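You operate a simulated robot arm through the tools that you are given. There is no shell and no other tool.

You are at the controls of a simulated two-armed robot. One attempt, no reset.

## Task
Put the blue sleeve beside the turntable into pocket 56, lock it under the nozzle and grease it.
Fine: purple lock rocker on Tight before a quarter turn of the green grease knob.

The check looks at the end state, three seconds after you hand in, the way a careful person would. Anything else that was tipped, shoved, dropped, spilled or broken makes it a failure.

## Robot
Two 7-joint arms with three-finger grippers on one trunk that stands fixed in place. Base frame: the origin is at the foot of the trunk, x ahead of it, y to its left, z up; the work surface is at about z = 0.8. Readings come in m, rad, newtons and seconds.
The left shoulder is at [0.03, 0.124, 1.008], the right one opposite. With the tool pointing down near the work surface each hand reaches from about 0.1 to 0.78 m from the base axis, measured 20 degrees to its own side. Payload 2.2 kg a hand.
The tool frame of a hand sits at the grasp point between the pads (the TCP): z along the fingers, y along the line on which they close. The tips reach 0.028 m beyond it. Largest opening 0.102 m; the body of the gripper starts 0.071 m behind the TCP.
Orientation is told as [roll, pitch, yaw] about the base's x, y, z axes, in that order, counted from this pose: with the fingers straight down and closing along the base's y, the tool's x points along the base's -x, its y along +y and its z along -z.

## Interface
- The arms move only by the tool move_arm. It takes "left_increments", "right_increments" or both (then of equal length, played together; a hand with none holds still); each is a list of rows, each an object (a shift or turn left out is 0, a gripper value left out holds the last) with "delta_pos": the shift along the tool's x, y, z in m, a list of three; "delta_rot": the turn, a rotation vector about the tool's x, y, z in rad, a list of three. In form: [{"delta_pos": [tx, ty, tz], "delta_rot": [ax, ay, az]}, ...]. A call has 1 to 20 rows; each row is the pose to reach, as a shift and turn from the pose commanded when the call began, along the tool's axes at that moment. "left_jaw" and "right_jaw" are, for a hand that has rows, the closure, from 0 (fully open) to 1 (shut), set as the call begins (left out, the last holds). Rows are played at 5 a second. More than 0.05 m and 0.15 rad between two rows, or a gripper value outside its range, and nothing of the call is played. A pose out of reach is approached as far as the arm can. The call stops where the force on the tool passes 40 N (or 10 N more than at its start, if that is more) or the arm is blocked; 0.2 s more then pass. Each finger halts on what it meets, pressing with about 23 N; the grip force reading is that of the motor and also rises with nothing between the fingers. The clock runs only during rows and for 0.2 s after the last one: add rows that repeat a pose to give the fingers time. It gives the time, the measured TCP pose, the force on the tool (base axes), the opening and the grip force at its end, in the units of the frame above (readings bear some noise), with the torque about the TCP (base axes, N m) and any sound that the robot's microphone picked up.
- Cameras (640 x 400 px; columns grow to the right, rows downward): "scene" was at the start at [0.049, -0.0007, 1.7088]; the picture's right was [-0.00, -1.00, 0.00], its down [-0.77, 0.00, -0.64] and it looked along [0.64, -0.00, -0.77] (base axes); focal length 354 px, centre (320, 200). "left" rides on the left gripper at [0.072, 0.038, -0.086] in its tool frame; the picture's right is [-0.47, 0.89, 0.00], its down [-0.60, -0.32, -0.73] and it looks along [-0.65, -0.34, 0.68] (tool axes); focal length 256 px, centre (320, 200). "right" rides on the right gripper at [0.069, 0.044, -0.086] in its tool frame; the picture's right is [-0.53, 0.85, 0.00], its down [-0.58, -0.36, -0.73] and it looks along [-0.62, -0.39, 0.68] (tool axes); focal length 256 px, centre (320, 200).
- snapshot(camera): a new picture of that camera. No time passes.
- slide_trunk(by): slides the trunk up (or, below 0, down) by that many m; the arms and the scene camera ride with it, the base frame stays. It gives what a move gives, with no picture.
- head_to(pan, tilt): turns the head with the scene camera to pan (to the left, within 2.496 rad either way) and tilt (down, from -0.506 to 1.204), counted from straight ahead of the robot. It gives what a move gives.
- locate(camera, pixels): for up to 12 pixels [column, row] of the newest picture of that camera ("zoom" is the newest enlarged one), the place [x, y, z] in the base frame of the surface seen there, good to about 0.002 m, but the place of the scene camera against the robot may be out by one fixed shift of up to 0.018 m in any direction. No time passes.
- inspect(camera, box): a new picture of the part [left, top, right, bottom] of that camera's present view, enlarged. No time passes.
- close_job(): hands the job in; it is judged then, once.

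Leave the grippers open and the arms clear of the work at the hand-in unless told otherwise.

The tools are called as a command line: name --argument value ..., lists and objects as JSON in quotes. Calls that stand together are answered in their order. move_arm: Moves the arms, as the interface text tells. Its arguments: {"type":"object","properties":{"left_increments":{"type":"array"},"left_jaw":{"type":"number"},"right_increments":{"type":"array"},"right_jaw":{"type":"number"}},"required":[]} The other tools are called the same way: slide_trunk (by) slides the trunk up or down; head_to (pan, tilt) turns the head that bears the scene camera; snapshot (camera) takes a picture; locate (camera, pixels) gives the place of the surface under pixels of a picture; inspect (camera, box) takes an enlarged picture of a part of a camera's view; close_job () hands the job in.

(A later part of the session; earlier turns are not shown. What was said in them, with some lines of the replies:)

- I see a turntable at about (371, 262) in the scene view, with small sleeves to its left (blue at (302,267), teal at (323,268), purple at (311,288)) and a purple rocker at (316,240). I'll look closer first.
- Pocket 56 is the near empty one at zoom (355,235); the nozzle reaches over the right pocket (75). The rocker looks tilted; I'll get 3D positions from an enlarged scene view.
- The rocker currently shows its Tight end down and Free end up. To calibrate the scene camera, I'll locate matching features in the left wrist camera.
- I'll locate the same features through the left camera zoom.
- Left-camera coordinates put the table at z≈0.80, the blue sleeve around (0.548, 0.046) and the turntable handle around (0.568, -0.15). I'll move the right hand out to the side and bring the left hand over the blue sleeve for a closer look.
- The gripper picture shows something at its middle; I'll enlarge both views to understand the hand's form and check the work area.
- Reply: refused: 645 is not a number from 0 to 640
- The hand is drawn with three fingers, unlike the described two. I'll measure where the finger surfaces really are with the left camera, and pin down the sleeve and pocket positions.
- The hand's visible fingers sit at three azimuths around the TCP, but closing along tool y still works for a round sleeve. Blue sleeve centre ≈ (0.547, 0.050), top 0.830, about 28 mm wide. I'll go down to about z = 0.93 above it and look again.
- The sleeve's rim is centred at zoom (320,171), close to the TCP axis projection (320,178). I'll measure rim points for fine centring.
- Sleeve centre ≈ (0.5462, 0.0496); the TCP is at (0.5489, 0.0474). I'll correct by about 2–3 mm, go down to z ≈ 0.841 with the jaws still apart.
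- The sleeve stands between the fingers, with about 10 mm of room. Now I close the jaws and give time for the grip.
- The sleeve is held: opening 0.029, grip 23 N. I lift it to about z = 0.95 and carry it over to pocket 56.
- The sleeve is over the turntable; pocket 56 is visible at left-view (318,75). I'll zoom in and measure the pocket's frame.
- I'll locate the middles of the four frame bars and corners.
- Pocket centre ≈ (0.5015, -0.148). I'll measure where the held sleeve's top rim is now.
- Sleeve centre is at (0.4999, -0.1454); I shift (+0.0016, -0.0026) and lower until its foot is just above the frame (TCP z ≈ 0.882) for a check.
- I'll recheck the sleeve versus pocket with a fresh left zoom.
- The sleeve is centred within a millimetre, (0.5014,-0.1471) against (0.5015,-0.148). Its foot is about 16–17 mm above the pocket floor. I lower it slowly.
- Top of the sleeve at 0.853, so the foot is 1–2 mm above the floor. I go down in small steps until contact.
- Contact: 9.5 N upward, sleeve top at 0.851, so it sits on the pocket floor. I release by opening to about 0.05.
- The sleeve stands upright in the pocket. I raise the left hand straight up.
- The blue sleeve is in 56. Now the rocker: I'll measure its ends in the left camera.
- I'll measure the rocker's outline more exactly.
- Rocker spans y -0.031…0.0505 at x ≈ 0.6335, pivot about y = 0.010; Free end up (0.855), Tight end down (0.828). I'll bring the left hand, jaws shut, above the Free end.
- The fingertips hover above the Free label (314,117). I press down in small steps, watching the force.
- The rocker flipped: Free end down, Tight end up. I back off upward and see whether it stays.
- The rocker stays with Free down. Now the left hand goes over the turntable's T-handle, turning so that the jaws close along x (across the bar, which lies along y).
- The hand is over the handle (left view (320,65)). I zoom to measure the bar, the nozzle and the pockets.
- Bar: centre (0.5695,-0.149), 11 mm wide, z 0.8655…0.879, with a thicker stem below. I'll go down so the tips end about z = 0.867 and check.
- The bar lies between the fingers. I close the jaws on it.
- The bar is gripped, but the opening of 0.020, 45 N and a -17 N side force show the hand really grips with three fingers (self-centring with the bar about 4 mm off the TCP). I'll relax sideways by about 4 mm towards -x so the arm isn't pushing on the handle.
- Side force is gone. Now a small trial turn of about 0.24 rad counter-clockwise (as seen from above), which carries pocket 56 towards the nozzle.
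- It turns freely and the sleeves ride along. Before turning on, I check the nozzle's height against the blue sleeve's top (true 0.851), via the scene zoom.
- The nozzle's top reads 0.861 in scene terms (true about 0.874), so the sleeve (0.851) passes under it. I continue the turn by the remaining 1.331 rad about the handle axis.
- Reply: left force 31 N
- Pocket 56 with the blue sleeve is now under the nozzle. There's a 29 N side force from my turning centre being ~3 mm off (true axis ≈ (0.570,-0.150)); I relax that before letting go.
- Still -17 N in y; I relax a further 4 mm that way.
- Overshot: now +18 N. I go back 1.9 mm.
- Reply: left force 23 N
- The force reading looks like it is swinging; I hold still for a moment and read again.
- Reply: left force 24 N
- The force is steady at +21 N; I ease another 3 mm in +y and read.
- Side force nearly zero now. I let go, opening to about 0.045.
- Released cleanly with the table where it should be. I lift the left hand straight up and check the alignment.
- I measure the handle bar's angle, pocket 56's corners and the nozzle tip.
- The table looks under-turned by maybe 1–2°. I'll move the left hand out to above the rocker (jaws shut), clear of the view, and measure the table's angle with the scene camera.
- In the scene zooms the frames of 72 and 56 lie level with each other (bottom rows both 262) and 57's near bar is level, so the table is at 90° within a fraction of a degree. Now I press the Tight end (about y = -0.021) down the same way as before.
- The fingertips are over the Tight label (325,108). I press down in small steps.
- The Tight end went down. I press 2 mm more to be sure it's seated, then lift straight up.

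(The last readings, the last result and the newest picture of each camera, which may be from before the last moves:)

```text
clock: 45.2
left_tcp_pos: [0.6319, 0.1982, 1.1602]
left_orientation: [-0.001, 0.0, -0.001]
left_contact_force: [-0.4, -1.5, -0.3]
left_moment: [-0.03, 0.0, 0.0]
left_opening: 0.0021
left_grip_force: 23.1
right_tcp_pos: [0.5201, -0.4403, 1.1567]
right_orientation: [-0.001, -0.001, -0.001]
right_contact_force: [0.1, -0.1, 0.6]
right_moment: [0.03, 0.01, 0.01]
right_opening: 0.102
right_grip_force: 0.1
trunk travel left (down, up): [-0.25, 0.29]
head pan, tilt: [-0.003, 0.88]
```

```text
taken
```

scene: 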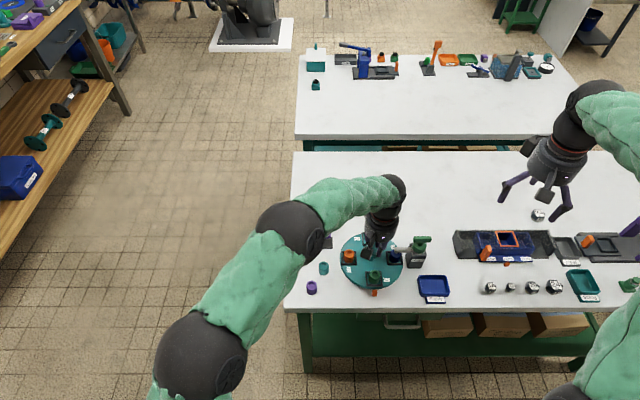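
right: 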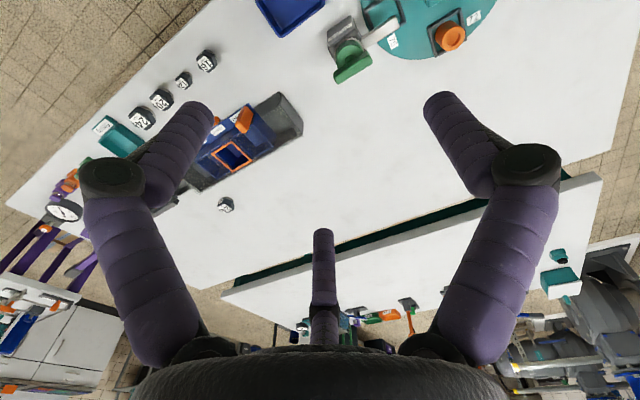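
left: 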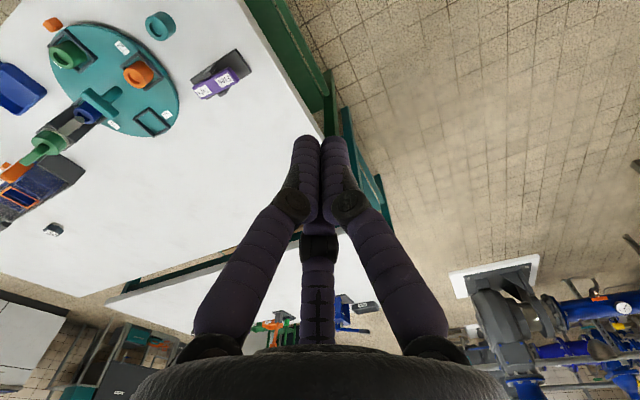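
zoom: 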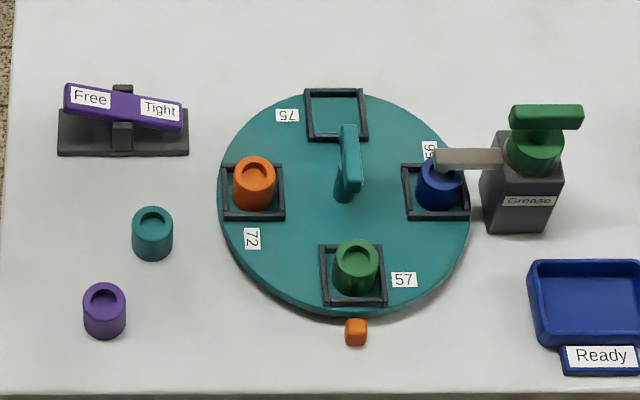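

The rocker is down on Tight. To be sure the table is really locked before greasing, I'll test it: bring the left hand back to the handle, grip gently centred, and try a very small twist, watching the torque.

move_arm --left_increments '[{"delta_pos": [0.007, -0.0391, 0.0144]}, {"delta_pos": [0.0141, -0.0782, 0.0289]}, {"delta_pos": [0.0211, -0.1173, 0.0433]}, {"delta_pos": [0.0282, -0.1564, 0.0578]}, {"delta_pos": [0.0352, -0.1956, 0.0722]}, {"delta_pos": [0.0423, -0.2347, 0.0867]}, {"delta_pos": [0.0493, -0.2738, 0.1011]}, {"delta_pos": [0.0564, -0.3129, 0.1156]}, {"delta_pos": [0.0634, -0.352, 0.13]}, {"delta_pos": [0.0634, -0.352, 0.13]}, {"delta_pos": [0.0634, -0.352, 0.13]}]' --left_jaw 0.5

snapshot --camera "left"

```text
clock: 47.6
left_tcp_pos: [0.5697, -0.1525, 1.0325]
left_orientation: [-0.002, -0.001, 0.0]
left_contact_force: [1.4, -0.4, 0.3]
left_moment: [0.01, -0.02, -0.03]
left_opening: 0.0511
left_grip_force: 0.0
right_tcp_pos: [0.5203, -0.4425, 1.1557]
right_orientation: [0.0, 0.0, -0.001]
right_contact_force: [0.4, 0.1, 0.4]
right_moment: [0.03, -0.02, 0.03]
right_opening: 0.102
right_grip_force: 0.0
trunk travel left (down, up): [-0.25, 0.29]
head pan, tilt: [-0.003, 0.88]
```

```text
taken
```

left: 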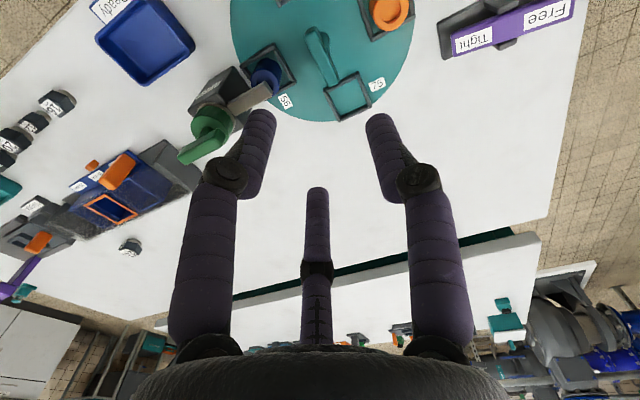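

TCP at (0.5697,-0.1525); I go down over the bar to z ≈ 0.8955.

move_arm --left_increments '[{"delta_pos": [0.0007, -0.0015, 0.04]}, {"delta_pos": [0.0007, -0.0015, 0.08]}, {"delta_pos": [0.0007, -0.0015, 0.11]}, {"delta_pos": [0.0007, -0.0015, 0.128]}, {"delta_pos": [0.0007, -0.0015, 0.137]}, {"delta_pos": [0.0007, -0.0015, 0.137]}]' --left_jaw 0.5

move_arm --left_increments '[{"delta_pos": [0, 0, 0]}, {"delta_pos": [0, 0, 0]}, {"delta_pos": [0, 0, 0]}, {"delta_pos": [0, 0, 0]}]' --left_jaw 1

```text
clock: 49.0
left_tcp_pos: [0.5704, -0.1564, 0.8949]
left_orientation: [0.001, 0.0, 0.0]
left_contact_force: [0.0, 1.0, -0.9]
left_moment: [0.01, 0.01, 0.0]
left_opening: 0.0508
left_grip_force: 0.1
right_tcp_pos: [0.5212, -0.4416, 1.1561]
right_orientation: [-0.001, 0.0, 0.0]
right_contact_force: [-0.4, -0.6, 0.6]
right_moment: [-0.01, 0.01, 0.01]
right_opening: 0.1022
right_grip_force: 0.1
trunk travel left (down, up): [-0.25, 0.29]
head pan, tilt: [-0.003, 0.88]
```

```text
clock: 50.0
left_tcp_pos: [0.5711, -0.1543, 0.8939]
left_orientation: [0.001, 0.0, 0.0]
left_contact_force: [0.7, 10.5, 1.2]
left_moment: [0.28, 0.15, -0.02]
left_opening: 0.0201
left_grip_force: 45.3
right_tcp_pos: [0.521, -0.4408, 1.1573]
right_orientation: [0.0, 0.0, -0.001]
right_contact_force: [-0.4, 0.2, -0.5]
right_moment: [0.04, 0.0, 0.01]
right_opening: 0.1021
right_grip_force: 0.1
trunk travel left (down, up): [-0.25, 0.29]
head pan, tilt: [-0.003, 0.88]
```

Gripped with little side force. Now a tiny twist of 0.05 rad to feel the lock.

move_arm --left_increments '[{"delta_pos": [0, 0, 0], "delta_rot": [0, 0, -0.02]}, {"delta_pos": [0, 0, 0], "delta_rot": [0, 0, -0.04]}, {"delta_pos": [0, 0, 0], "delta_rot": [0, 0, -0.05]}, {"delta_pos": [0, 0, 0], "delta_rot": [0, 0, -0.05]}]'

inspect --camera "scene" --box '[336, 245, 416, 270]'

```text
clock: 51.0
left_tcp_pos: [0.5704, -0.1555, 0.8934]
left_orientation: [-0.001, 0.0, 0.049]
left_contact_force: [4.8, 15.5, 2.1]
left_moment: [0.48, -0.78, -1.29]
left_opening: 0.02
left_grip_force: 44.8
right_tcp_pos: [0.5219, -0.4394, 1.1574]
right_orientation: [-0.003, 0.0, 0.0]
right_contact_force: [-1.0, -0.3, 0.3]
right_moment: [-0.03, 0.03, -0.01]
right_opening: 0.1022
right_grip_force: 0.0
trunk travel left (down, up): [-0.25, 0.29]
head pan, tilt: [-0.003, 0.88]
```

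```text
8.00 times, centred on (376, 258) of scene
```

zoom: 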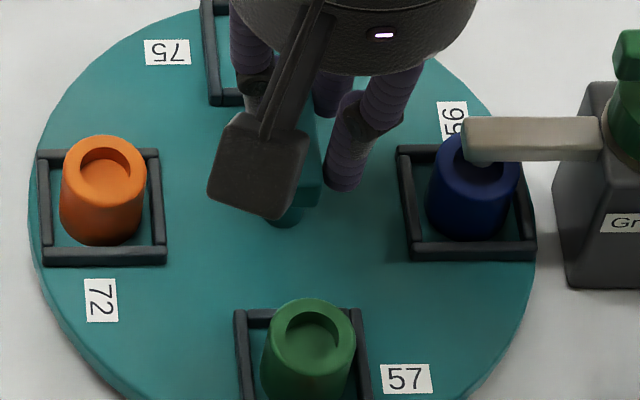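

Torque -1.29 N m against almost no motion: the table is locked. I undo the twist and let go.

move_arm --left_increments '[{"delta_pos": [0, 0.0, 0], "delta_rot": [0, 0, 0.025]}, {"delta_pos": [0, 0.001, 0], "delta_rot": [0, 0, 0.05]}, {"delta_pos": [0, 0.001, 0], "delta_rot": [0, 0, 0.05]}, {"delta_pos": [0, 0.001, 0], "delta_rot": [0, 0, 0.05]}]'

inspect --camera "scene" --box '[336, 245, 416, 270]'

```text
clock: 52.0
left_tcp_pos: [0.5712, -0.1543, 0.8944]
left_orientation: [-0.002, 0.0, 0.001]
left_contact_force: [6.8, 6.2, 7.5]
left_moment: [0.21, 0.7, -0.02]
left_opening: 0.0202
left_grip_force: 45.1
right_tcp_pos: [0.5212, -0.4393, 1.1557]
right_orientation: [0.001, 0.0, -0.001]
right_contact_force: [-0.4, 0.4, 0.4]
right_moment: [-0.01, 0.0, -0.04]
right_opening: 0.1019
right_grip_force: 0.1
trunk travel left (down, up): [-0.25, 0.29]
head pan, tilt: [-0.003, 0.88]
```

```text
8.00 times, centred on (376, 258) of scene
```

zoom: 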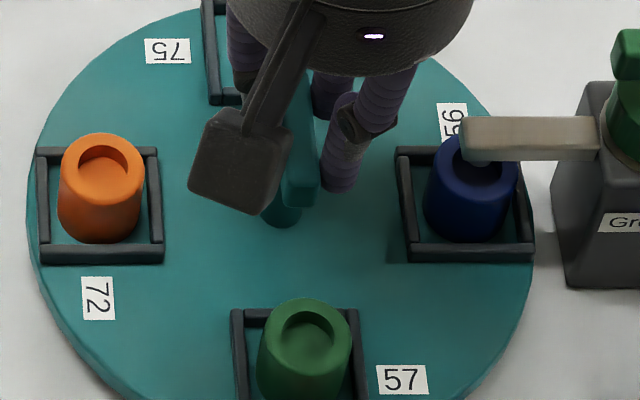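

The table is back level (rows 263/261). I open the hand and lift away, returning the left arm to its side.

move_arm --left_increments '[{"delta_pos": [0, 0, 0]}, {"delta_pos": [0, 0, 0]}, {"delta_pos": [0, 0, 0]}]' --left_jaw 0.52

move_arm --left_increments '[{"delta_pos": [0, 0, -0.02]}, {"delta_pos": [0, 0, -0.06]}, {"delta_pos": [0, 0, -0.1]}, {"delta_pos": [0, 0, -0.14]}, {"delta_pos": [-0.01, 0.04, -0.16]}, {"delta_pos": [-0.02, 0.08, -0.18]}, {"delta_pos": [-0.03, 0.12, -0.2]}, {"delta_pos": [-0.04, 0.16, -0.22]}, {"delta_pos": [-0.04, 0.2, -0.24]}, {"delta_pos": [-0.04, 0.24, -0.26]}, {"delta_pos": [-0.04, 0.28, -0.28]}, {"delta_pos": [-0.04, 0.32, -0.29]}, {"delta_pos": [-0.04, 0.36, -0.3]}, {"delta_pos": [-0.04, 0.4, -0.3]}, {"delta_pos": [-0.04, 0.4, -0.3]}]'

inspect --camera "scene" --box '[285, 210, 445, 310]'

snapshot --camera "right"

```text
clock: 52.8
left_tcp_pos: [0.5698, -0.1542, 0.8926]
left_orientation: [0.0, -0.001, 0.0]
left_contact_force: [-0.2, 0.4, -0.4]
left_moment: [-0.01, -0.01, 0.01]
left_opening: 0.0489
left_grip_force: 0.0
right_tcp_pos: [0.5202, -0.441, 1.1567]
right_orientation: [-0.001, 0.0, 0.001]
right_contact_force: [0.4, 0.5, -0.2]
right_moment: [-0.03, -0.04, 0.01]
right_opening: 0.1022
right_grip_force: 0.2
trunk travel left (down, up): [-0.25, 0.29]
head pan, tilt: [-0.003, 0.88]
```

```text
clock: 56.0
left_tcp_pos: [0.6091, 0.2436, 1.1947]
left_orientation: [0.001, 0.0, 0.001]
left_contact_force: [-1.0, 0.1, -0.3]
left_moment: [0.03, -0.01, 0.06]
left_opening: 0.0487
left_grip_force: 0.0
right_tcp_pos: [0.5196, -0.4419, 1.1562]
right_orientation: [-0.001, 0.001, 0.0]
right_contact_force: [-0.2, 0.4, -0.4]
right_moment: [0.04, 0.0, -0.04]
right_opening: 0.1019
right_grip_force: 0.0
trunk travel left (down, up): [-0.25, 0.29]
head pan, tilt: [-0.003, 0.88]
```

```text
4.00 times, centred on (365, 260) of scene
```

zoom: 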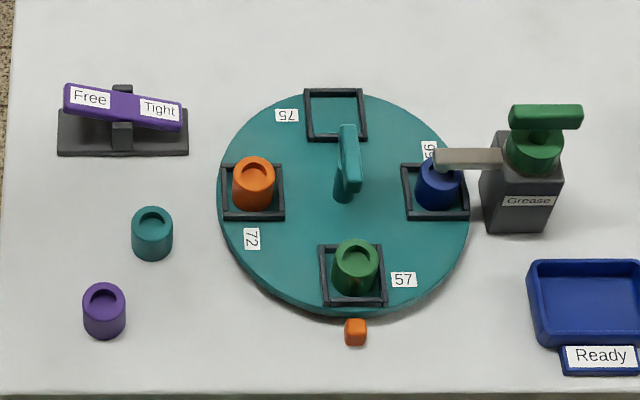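

```text
taken
```

right: 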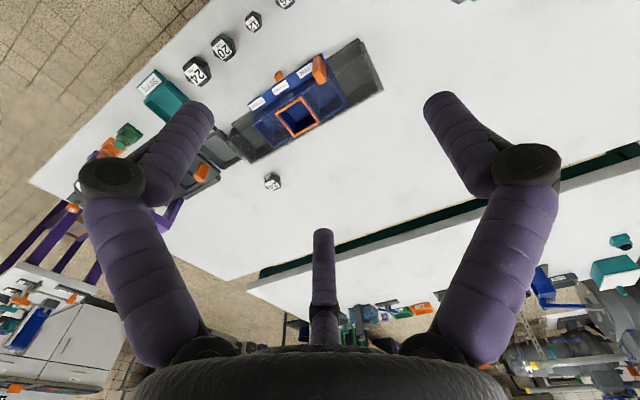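

Everything stands well: sleeve in 56 under the nozzle, rocker on Tight, left arm clear. Now the right hand goes over the green grease knob (about (0.567,-0.265)), turning 90° so it closes across the knob's bar.

move_arm --right_increments '[{"delta_pos": [-0.0043, 0.0161, 0.0096], "delta_rot": [0, 0, -0.1428]}, {"delta_pos": [-0.0085, 0.0322, 0.0193], "delta_rot": [0, 0, -0.2856]}, {"delta_pos": [-0.0128, 0.0483, 0.0289], "delta_rot": [0, 0, -0.4284]}, {"delta_pos": [-0.0171, 0.0644, 0.0385], "delta_rot": [0, 0, -0.5712]}, {"delta_pos": [-0.0214, 0.0805, 0.0482], "delta_rot": [0, 0, -0.714]}, {"delta_pos": [-0.0256, 0.0965, 0.0578], "delta_rot": [0, 0, -0.8568]}, {"delta_pos": [-0.0299, 0.1126, 0.0675], "delta_rot": [0, 0, -0.9996]}, {"delta_pos": [-0.0342, 0.1287, 0.0771], "delta_rot": [0, 0, -1.1424]}, {"delta_pos": [-0.0385, 0.1448, 0.0867], "delta_rot": [0, 0, -1.2852]}, {"delta_pos": [-0.0427, 0.1609, 0.0964], "delta_rot": [0, 0, -1.428]}, {"delta_pos": [-0.047, 0.177, 0.106], "delta_rot": [0, 0, -1.5708]}, {"delta_pos": [-0.047, 0.177, 0.106], "delta_rot": [0, 0, -1.5708]}, {"delta_pos": [-0.047, 0.177, 0.106], "delta_rot": [0, 0, -1.5708]}]' --right_jaw 0.5

snapshot --camera "right"

snapshot --camera "scene"

```text
clock: 58.8
left_tcp_pos: [0.6104, 0.2448, 1.1933]
left_orientation: [0.0, 0.0, 0.0]
left_contact_force: [0.5, -0.2, 0.7]
left_moment: [0.0, 0.0, -0.04]
left_opening: 0.0491
left_grip_force: 0.2
right_tcp_pos: [0.5683, -0.261, 1.0505]
right_orientation: [0.0, -0.001, 1.574]
right_contact_force: [0.4, -0.2, 0.2]
right_moment: [-0.01, 0.0, -0.02]
right_opening: 0.0513
right_grip_force: 0.0
trunk travel left (down, up): [-0.25, 0.29]
head pan, tilt: [-0.003, 0.88]
```

```text
taken
```

right: 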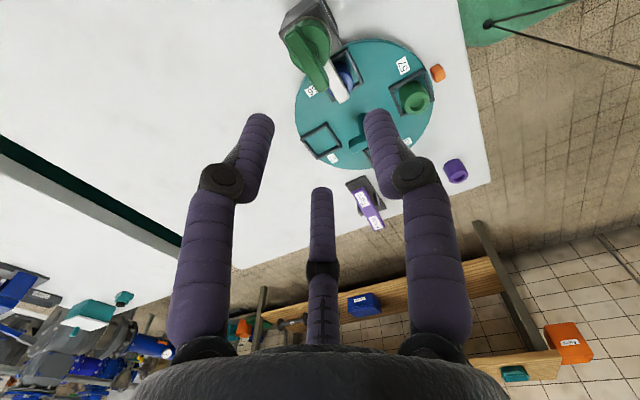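

```text
taken
```

scene: 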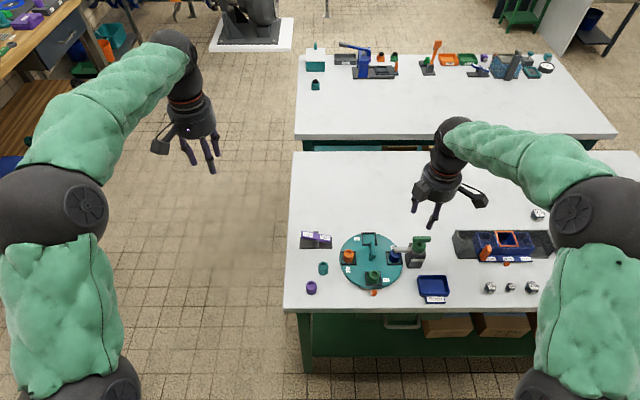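

I zoom the right camera on the knob at (310,55) and measure its bar.

inspect --camera "right" --box '[268, 0, 380, 110]'

inspect --camera "right" --box '[276, 10, 356, 105]'

```text
3.64 times, centred on (324, 55) of right
```

zoom: 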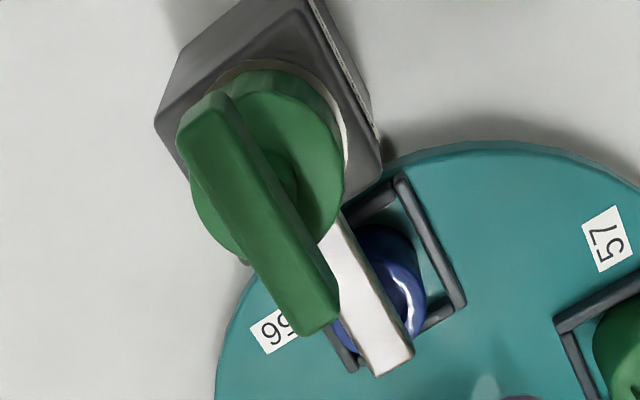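

```text
4.21 times, centred on (316, 58) of right
```

zoom: 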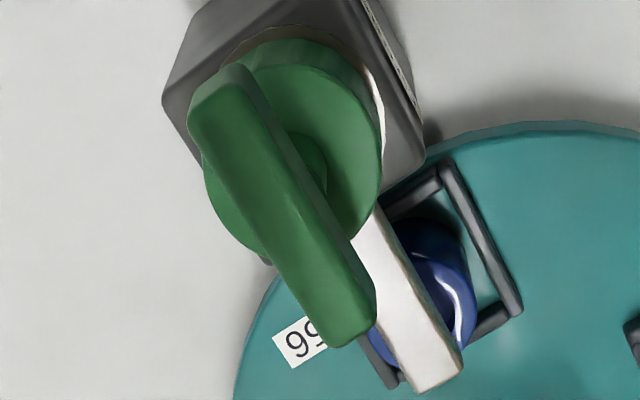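

locate --camera "zoom" --pixels '[[192, 105], [245, 75], [325, 340], [370, 310], [218, 95], [348, 328], [283, 210], [255, 220], [305, 195], [340, 200], [320, 80], [410, 320]]'

```text
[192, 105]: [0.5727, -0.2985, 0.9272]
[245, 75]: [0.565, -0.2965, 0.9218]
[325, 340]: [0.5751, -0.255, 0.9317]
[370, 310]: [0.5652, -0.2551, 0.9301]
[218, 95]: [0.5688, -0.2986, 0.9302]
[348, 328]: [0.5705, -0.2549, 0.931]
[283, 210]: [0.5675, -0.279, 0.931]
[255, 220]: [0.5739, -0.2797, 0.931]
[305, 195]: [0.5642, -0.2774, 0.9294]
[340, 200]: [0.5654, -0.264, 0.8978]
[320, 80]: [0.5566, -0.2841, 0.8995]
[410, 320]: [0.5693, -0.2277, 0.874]
```

Knob bar: centre (0.570,-0.2765), top 0.931, with the disc below at 0.898. I place the right TCP 5 mm to +x (to centre the three fingers) and go down to z ≈ 0.9475.

move_arm --right_increments '[{"delta_pos": [0.0155, -0.0067, 0.02]}, {"delta_pos": [0.0155, -0.0067, 0.05]}, {"delta_pos": [0.0155, -0.0067, 0.08]}, {"delta_pos": [0.0155, -0.0067, 0.095]}, {"delta_pos": [0.0155, -0.0067, 0.102]}, {"delta_pos": [0.0155, -0.0067, 0.102]}, {"delta_pos": [0.0155, -0.0067, 0.102]}]' --right_jaw 0.5

inspect --camera "right" --box '[200, 60, 440, 220]'

inspect --camera "scene" --box '[350, 190, 478, 290]'

```text
clock: 60.4
left_tcp_pos: [0.6101, 0.2439, 1.1945]
left_orientation: [-0.001, -0.001, 0.0]
left_contact_force: [0.7, 0.0, 0.9]
left_moment: [0.03, 0.0, 0.04]
left_opening: 0.0489
left_grip_force: 0.0
right_tcp_pos: [0.5749, -0.2789, 0.9492]
right_orientation: [0.001, 0.001, 1.572]
right_contact_force: [-1.0, 0.3, -0.4]
right_moment: [0.02, -0.01, 0.04]
right_opening: 0.051
right_grip_force: 0.1
trunk travel left (down, up): [-0.25, 0.29]
head pan, tilt: [-0.003, 0.88]
```

```text
2.50 times, centred on (320, 140) of right
```

zoom: 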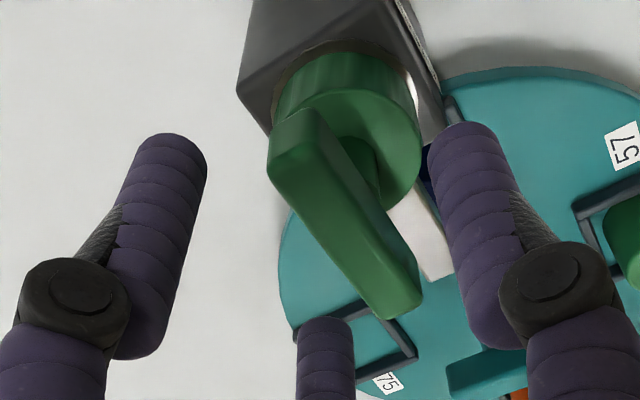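

```text
4.00 times, centred on (414, 240) of scene
```

zoom: 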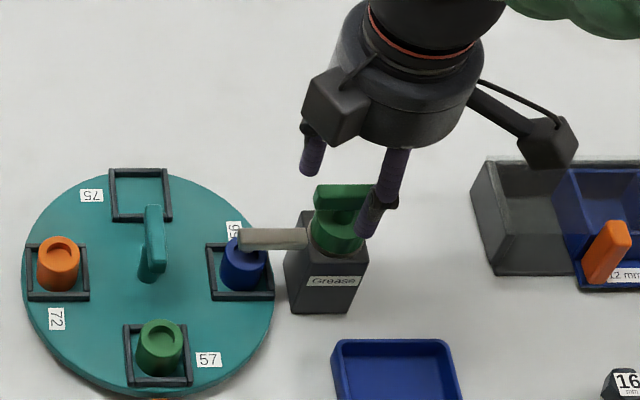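

The knob's bar is between the right hand's fingers. I close on it.

move_arm --right_increments '[{"delta_pos": [0, 0, 0.001]}, {"delta_pos": [0, 0, 0.001]}, {"delta_pos": [0, 0, 0.001]}, {"delta_pos": [0, 0, 0.001]}, {"delta_pos": [0, 0, 0.001]}]' --right_jaw 1

inspect --camera "right" --box '[200, 60, 440, 220]'

inspect --camera "scene" --box '[350, 190, 478, 290]'

```text
clock: 61.6
left_tcp_pos: [0.6074, 0.2446, 1.195]
left_orientation: [-0.001, 0.0, -0.001]
left_contact_force: [0.3, -0.2, 0.6]
left_moment: [0.01, 0.02, 0.05]
left_opening: 0.0489
left_grip_force: 0.0
right_tcp_pos: [0.5739, -0.28, 0.9495]
right_orientation: [0.001, 0.001, 1.571]
right_contact_force: [-5.5, -0.4, 8.9]
right_moment: [0.07, 0.19, 0.01]
right_opening: 0.0203
right_grip_force: 44.6
trunk travel left (down, up): [-0.25, 0.29]
head pan, tilt: [-0.003, 0.88]
```

```text
2.50 times, centred on (320, 140) of right
```

zoom: 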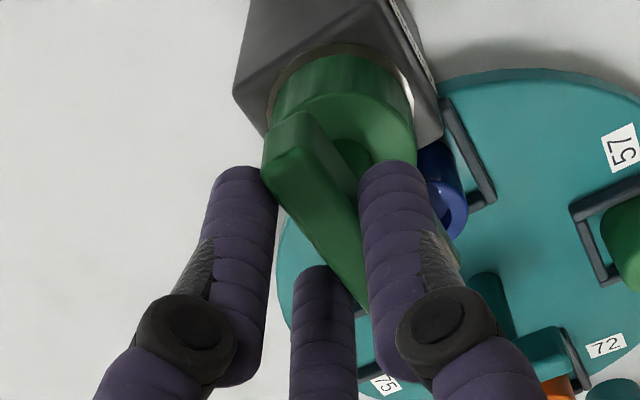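

```text
4.00 times, centred on (414, 240) of scene
```

zoom: 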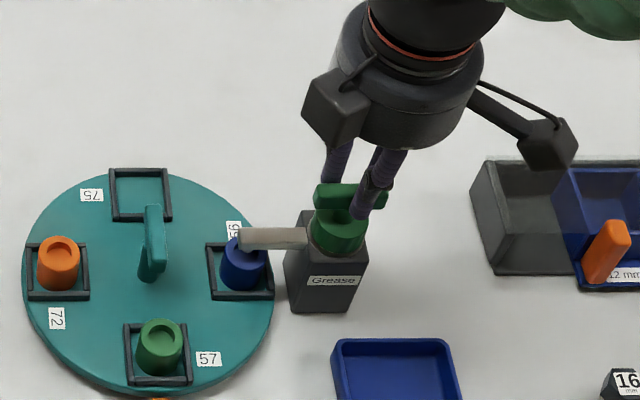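

Gripped: opening 0.020, small side forces. I try a small clockwise twist (seen from above) of 0.1 rad and read the torque.

move_arm --right_increments '[{"delta_pos": [0.0002, 0.0001, 0], "delta_rot": [0, 0, 0.05]}, {"delta_pos": [0.00045, 0.0003, 0], "delta_rot": [0, 0, 0.1]}, {"delta_pos": [0.00045, 0.0003, 0], "delta_rot": [0, 0, 0.1]}]'

inspect --camera "scene" --box '[390, 215, 454, 265]'

```text
clock: 62.4
left_tcp_pos: [0.6083, 0.2442, 1.1949]
left_orientation: [0.0, -0.003, 0.0]
left_contact_force: [0.8, 0.3, -1.1]
left_moment: [-0.01, 0.02, 0.01]
left_opening: 0.049
left_grip_force: 0.1
right_tcp_pos: [0.5729, -0.2799, 0.9479]
right_orientation: [0.0, 0.0, 1.469]
right_contact_force: [-8.0, 0.3, 10.0]
right_moment: [-0.19, 0.24, 0.04]
right_opening: 0.0202
right_grip_force: 45.3
trunk travel left (down, up): [-0.25, 0.29]
head pan, tilt: [-0.003, 0.88]
```

```text
8.00 times, centred on (422, 240) of scene
```

zoom: 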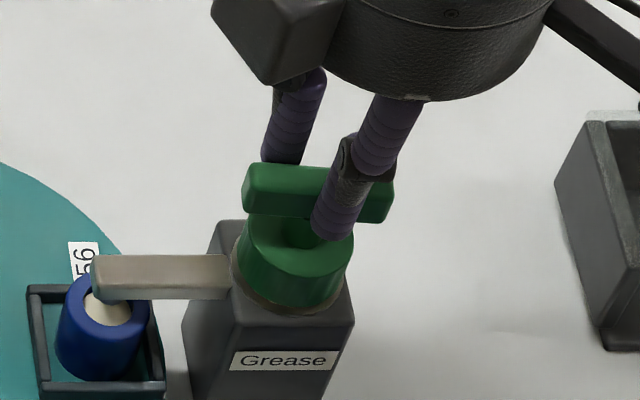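

The knob turns clockwise with hardly any torque, and something cream-coloured now shows in the blue sleeve's bore (zoom (107,310)). I continue the turn clockwise in stages, easing off the small side force.

move_arm --right_increments '[{"delta_pos": [0.0004, 0.0019, 0], "delta_rot": [0, 0, 0.134]}, {"delta_pos": [0.0007, 0.0024, 0], "delta_rot": [0, 0, 0.268]}, {"delta_pos": [0.0009, 0.0029, 0], "delta_rot": [0, 0, 0.401]}, {"delta_pos": [0.0011, 0.0034, 0], "delta_rot": [0, 0, 0.535]}, {"delta_pos": [0.0012, 0.004, 0], "delta_rot": [0, 0, 0.669]}, {"delta_pos": [0.0012, 0.004, 0], "delta_rot": [0, 0, 0.669]}]'

inspect --camera "scene" --box '[380, 215, 444, 265]'

```text
clock: 63.8
left_tcp_pos: [0.6078, 0.2441, 1.1942]
left_orientation: [0.0, -0.001, -0.001]
left_contact_force: [-0.2, -0.5, -0.2]
left_moment: [0.04, 0.01, 0.06]
left_opening: 0.0493
left_grip_force: 0.2
right_tcp_pos: [0.57, -0.2798, 0.949]
right_orientation: [-0.002, -0.001, 0.798]
right_contact_force: [2.1, -4.1, 10.4]
right_moment: [-1.0, 0.96, -0.02]
right_opening: 0.0203
right_grip_force: 45.3
trunk travel left (down, up): [-0.25, 0.29]
head pan, tilt: [-0.003, 0.88]
```

```text
8.00 times, centred on (412, 240) of scene
```

zoom: 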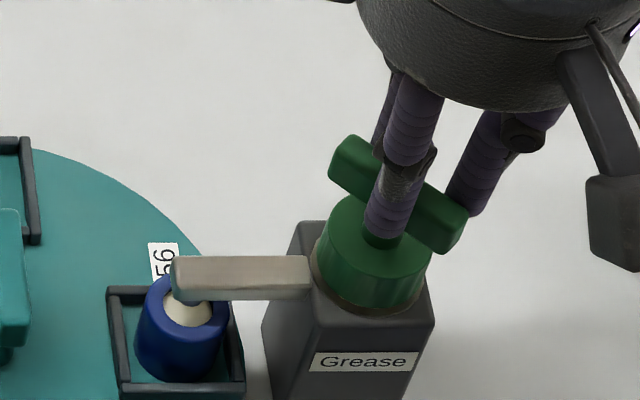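

The knob follows well at 45°, forces small. I finish the remaining 0.80 rad.

move_arm --right_increments '[{"delta_pos": [0.0004, 0.0004, 0], "delta_rot": [0, 0, 0.134]}, {"delta_pos": [0.0007, 0.0009, 0], "delta_rot": [0, 0, 0.268]}, {"delta_pos": [0.0009, 0.0014, 0], "delta_rot": [0, 0, 0.401]}, {"delta_pos": [0.0011, 0.0019, 0], "delta_rot": [0, 0, 0.535]}, {"delta_pos": [0.0012, 0.0025, 0], "delta_rot": [0, 0, 0.669]}, {"delta_pos": [0.0012, 0.0031, 0], "delta_rot": [0, 0, 0.802]}, {"delta_pos": [0.0012, 0.0031, 0], "delta_rot": [0, 0, 0.802]}, {"delta_pos": [0.0012, 0.0031, 0], "delta_rot": [0, 0, 0.802]}]'

inspect --camera "scene" --box '[380, 215, 444, 265]'

inspect --camera "right" --box '[200, 40, 440, 220]'

```text
clock: 65.6
left_tcp_pos: [0.6084, 0.2444, 1.1949]
left_orientation: [0.001, -0.001, 0.001]
left_contact_force: [0.3, 0.0, -0.1]
left_moment: [0.01, 0.0, 0.04]
left_opening: 0.0491
left_grip_force: 0.1
right_tcp_pos: [0.5667, -0.2807, 0.949]
right_orientation: [0.0, -0.004, -0.002]
right_contact_force: [1.0, -11.8, 21.3]
right_moment: [-0.21, 0.02, -0.03]
right_opening: 0.0201
right_grip_force: 44.6
trunk travel left (down, up): [-0.25, 0.29]
head pan, tilt: [-0.003, 0.88]
```

```text
8.00 times, centred on (412, 240) of scene
```

zoom: 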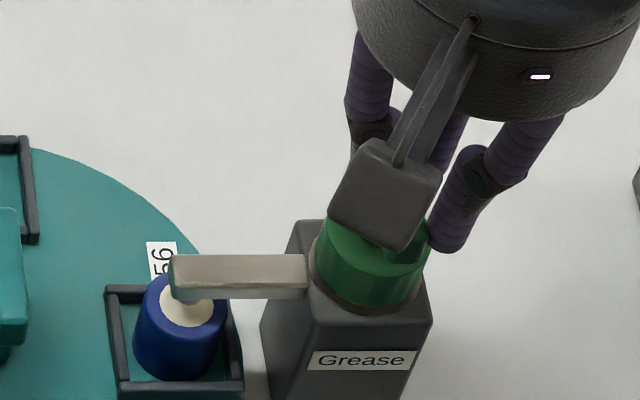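

```text
2.22 times, centred on (320, 130) of right
```

zoom: 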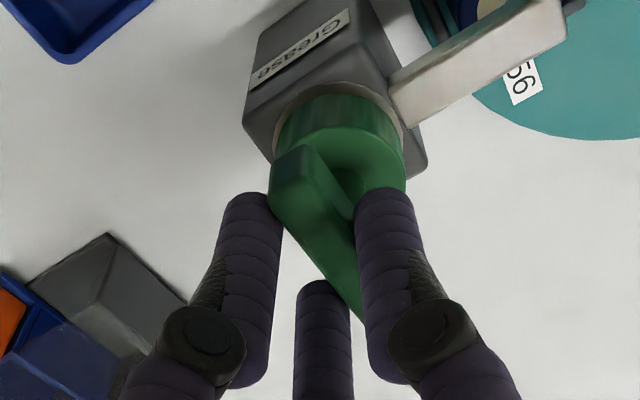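

The knob is at a quarter turn (hand yaw ≈ 0) and the bore is filled with grease. I ease the residual forces (-12 N y, +21 N z) a little, then release.

move_arm --right_increments '[{"delta_pos": [0, -0.0007, -0.0007]}, {"delta_pos": [0, -0.0013, -0.0013]}, {"delta_pos": [0, -0.0013, -0.0013]}]'

```text
clock: 66.4
left_tcp_pos: [0.6081, 0.2434, 1.1944]
left_orientation: [0.001, 0.001, 0.001]
left_contact_force: [-0.1, 0.0, 0.3]
left_moment: [0.03, 0.03, 0.0]
left_opening: 0.049
left_grip_force: 0.0
right_tcp_pos: [0.5667, -0.2781, 0.9489]
right_orientation: [0.001, -0.001, 0.002]
right_contact_force: [3.4, -8.8, 11.0]
right_moment: [-0.15, -1.91, -0.05]
right_opening: 0.0203
right_grip_force: 45.2
trunk travel left (down, up): [-0.25, 0.29]
head pan, tilt: [-0.003, 0.88]
```

Forces are modest. I open the right hand to about 0.05.

move_arm --right_increments '[{"delta_pos": [0, 0, 0]}, {"delta_pos": [0, 0, 0]}, {"delta_pos": [0, 0, 0]}]' --right_jaw 0.5

inspect --camera "right" --box '[200, 40, 440, 220]'

inspect --camera "scene" --box '[380, 215, 444, 265]'

```text
clock: 67.2
left_tcp_pos: [0.6099, 0.2435, 1.1936]
left_orientation: [0.0, 0.001, 0.002]
left_contact_force: [-0.2, 0.4, -0.2]
left_moment: [0.02, 0.0, -0.02]
left_opening: 0.0491
left_grip_force: 0.1
right_tcp_pos: [0.5662, -0.2791, 0.9489]
right_orientation: [0.001, 0.002, 0.001]
right_contact_force: [0.1, 0.2, -0.2]
right_moment: [-0.05, -0.01, -0.01]
right_opening: 0.0511
right_grip_force: 0.1
trunk travel left (down, up): [-0.25, 0.29]
head pan, tilt: [-0.003, 0.88]
```

```text
2.22 times, centred on (320, 130) of right
```

zoom: 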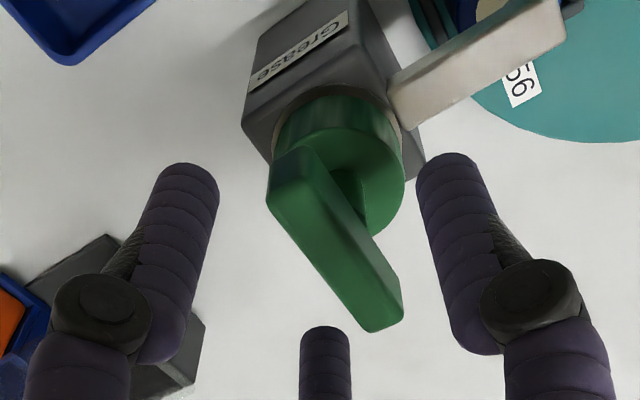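

```text
8.00 times, centred on (412, 240) of scene
```

zoom: 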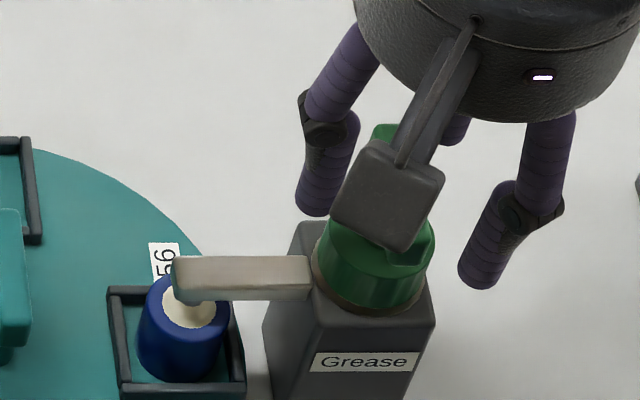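

The knob is free of the fingers. I lift the right hand straight up and move it back out to its side, opening both grippers.

move_arm --right_increments '[{"delta_pos": [0, 0, -0.02]}, {"delta_pos": [0, 0, -0.06]}, {"delta_pos": [0, 0, -0.1]}, {"delta_pos": [0, 0, -0.14]}, {"delta_pos": [0, -0.03, -0.17]}, {"delta_pos": [0.01, -0.06, -0.2]}, {"delta_pos": [0.02, -0.1, -0.21]}, {"delta_pos": [0.03, -0.13, -0.21]}, {"delta_pos": [0.04, -0.16, -0.21]}, {"delta_pos": [0.045, -0.165, -0.21]}]'

move_arm --left_increments '[{"delta_pos": [0, 0, 0]}, {"delta_pos": [0, 0, 0]}, {"delta_pos": [0, 0, 0]}, {"delta_pos": [0, 0, 0]}]' --right_increments '[{"delta_pos": [0, 0, 0]}, {"delta_pos": [0, 0, 0]}, {"delta_pos": [0, 0, 0]}, {"delta_pos": [0, 0, 0]}]' --left_jaw 0 --right_jaw 0

snapshot --camera "scene"

inspect --camera "scene" --box '[285, 210, 445, 310]'

inspect --camera "scene" --box '[380, 215, 444, 265]'

```text
clock: 69.4
left_tcp_pos: [0.6089, 0.2451, 1.1949]
left_orientation: [-0.001, 0.001, -0.001]
left_contact_force: [-0.9, -0.5, 0.0]
left_moment: [0.02, 0.0, -0.02]
left_opening: 0.0488
left_grip_force: 0.1
right_tcp_pos: [0.5211, -0.4432, 1.1599]
right_orientation: [0.001, -0.001, 0.001]
right_contact_force: [-0.4, -0.1, -0.8]
right_moment: [-0.01, -0.01, -0.01]
right_opening: 0.051
right_grip_force: 0.0
trunk travel left (down, up): [-0.25, 0.29]
head pan, tilt: [-0.003, 0.88]
```

```text
clock: 70.4
left_tcp_pos: [0.6108, 0.2435, 1.1944]
left_orientation: [0.001, 0.0, 0.001]
left_contact_force: [0.3, 0.0, -1.2]
left_moment: [-0.02, 0.01, -0.03]
left_opening: 0.1021
left_grip_force: 0.0
right_tcp_pos: [0.521, -0.4429, 1.1596]
right_orientation: [-0.001, -0.002, 0.0]
right_contact_force: [1.2, 0.3, 0.6]
right_moment: [0.01, 0.01, 0.01]
right_opening: 0.1019
right_grip_force: 0.1
trunk travel left (down, up): [-0.25, 0.29]
head pan, tilt: [-0.003, 0.88]
```

```text
taken
```

scene: 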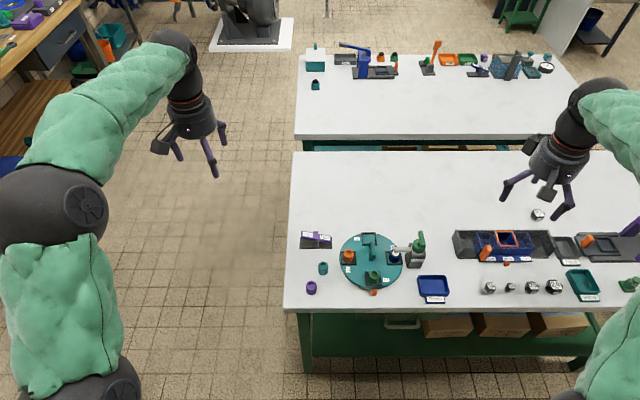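

```text
4.00 times, centred on (365, 260) of scene
```

zoom: 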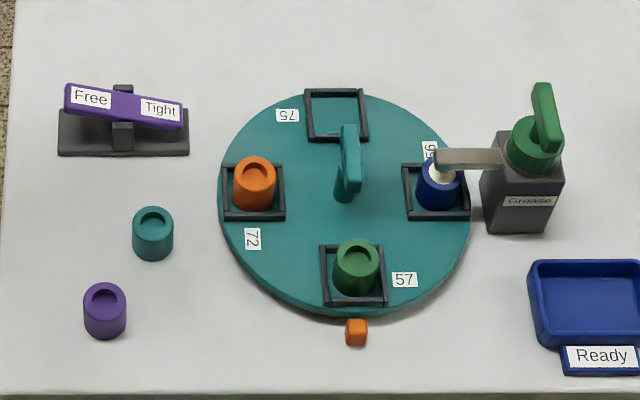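

```text
8.00 times, centred on (412, 240) of scene
```

zoom: 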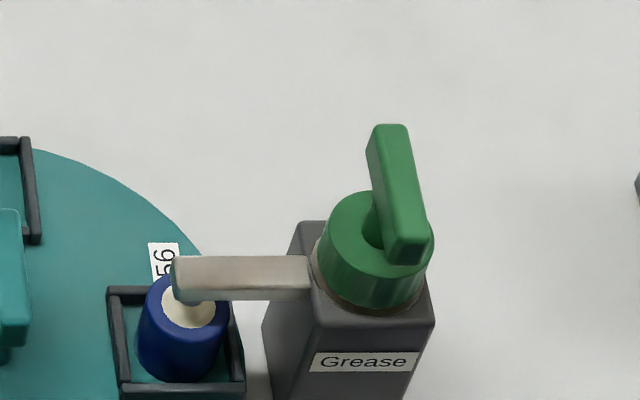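

All is in place: the blue sleeve stands in pocket 56 under the nozzle with its bore greased. The rocker's Tight end is down, the knob is turned a quarter, and both hands are open and clear. Nothing else looks disturbed, so I hand in.

close_job

```text
The job is handed in.
```

The blue sleeve is in pocket 56, locked under the nozzle and greased, and I've handed the job in. I haven't seen a result from the check.

- **Sleeve:** it stands upright in pocket 56. I turned the table 90° so the pocket sits under the nozzle.
- **Lock:** the rocker was on Tight at the start, so I set it to Free to turn the table, then pressed it back to Tight. Before greasing I gave the table's handle a small twist. It pushed back with about 1.3 N m and hardly moved, so the lock was holding.
- **Grease:** I turned the green knob a quarter turn clockwise and the sleeve's bore filled. In the last picture the knob looks about 3° past the quarter turn, though that could be measuring error.
- **Surroundings:** nothing else looks tipped, shoved or spilled in the last picture. Both grippers are open and the arms are clear of the work.

The hands appear to grip with three fingers, not the two described. I offset the grip on both handles to allow for that.
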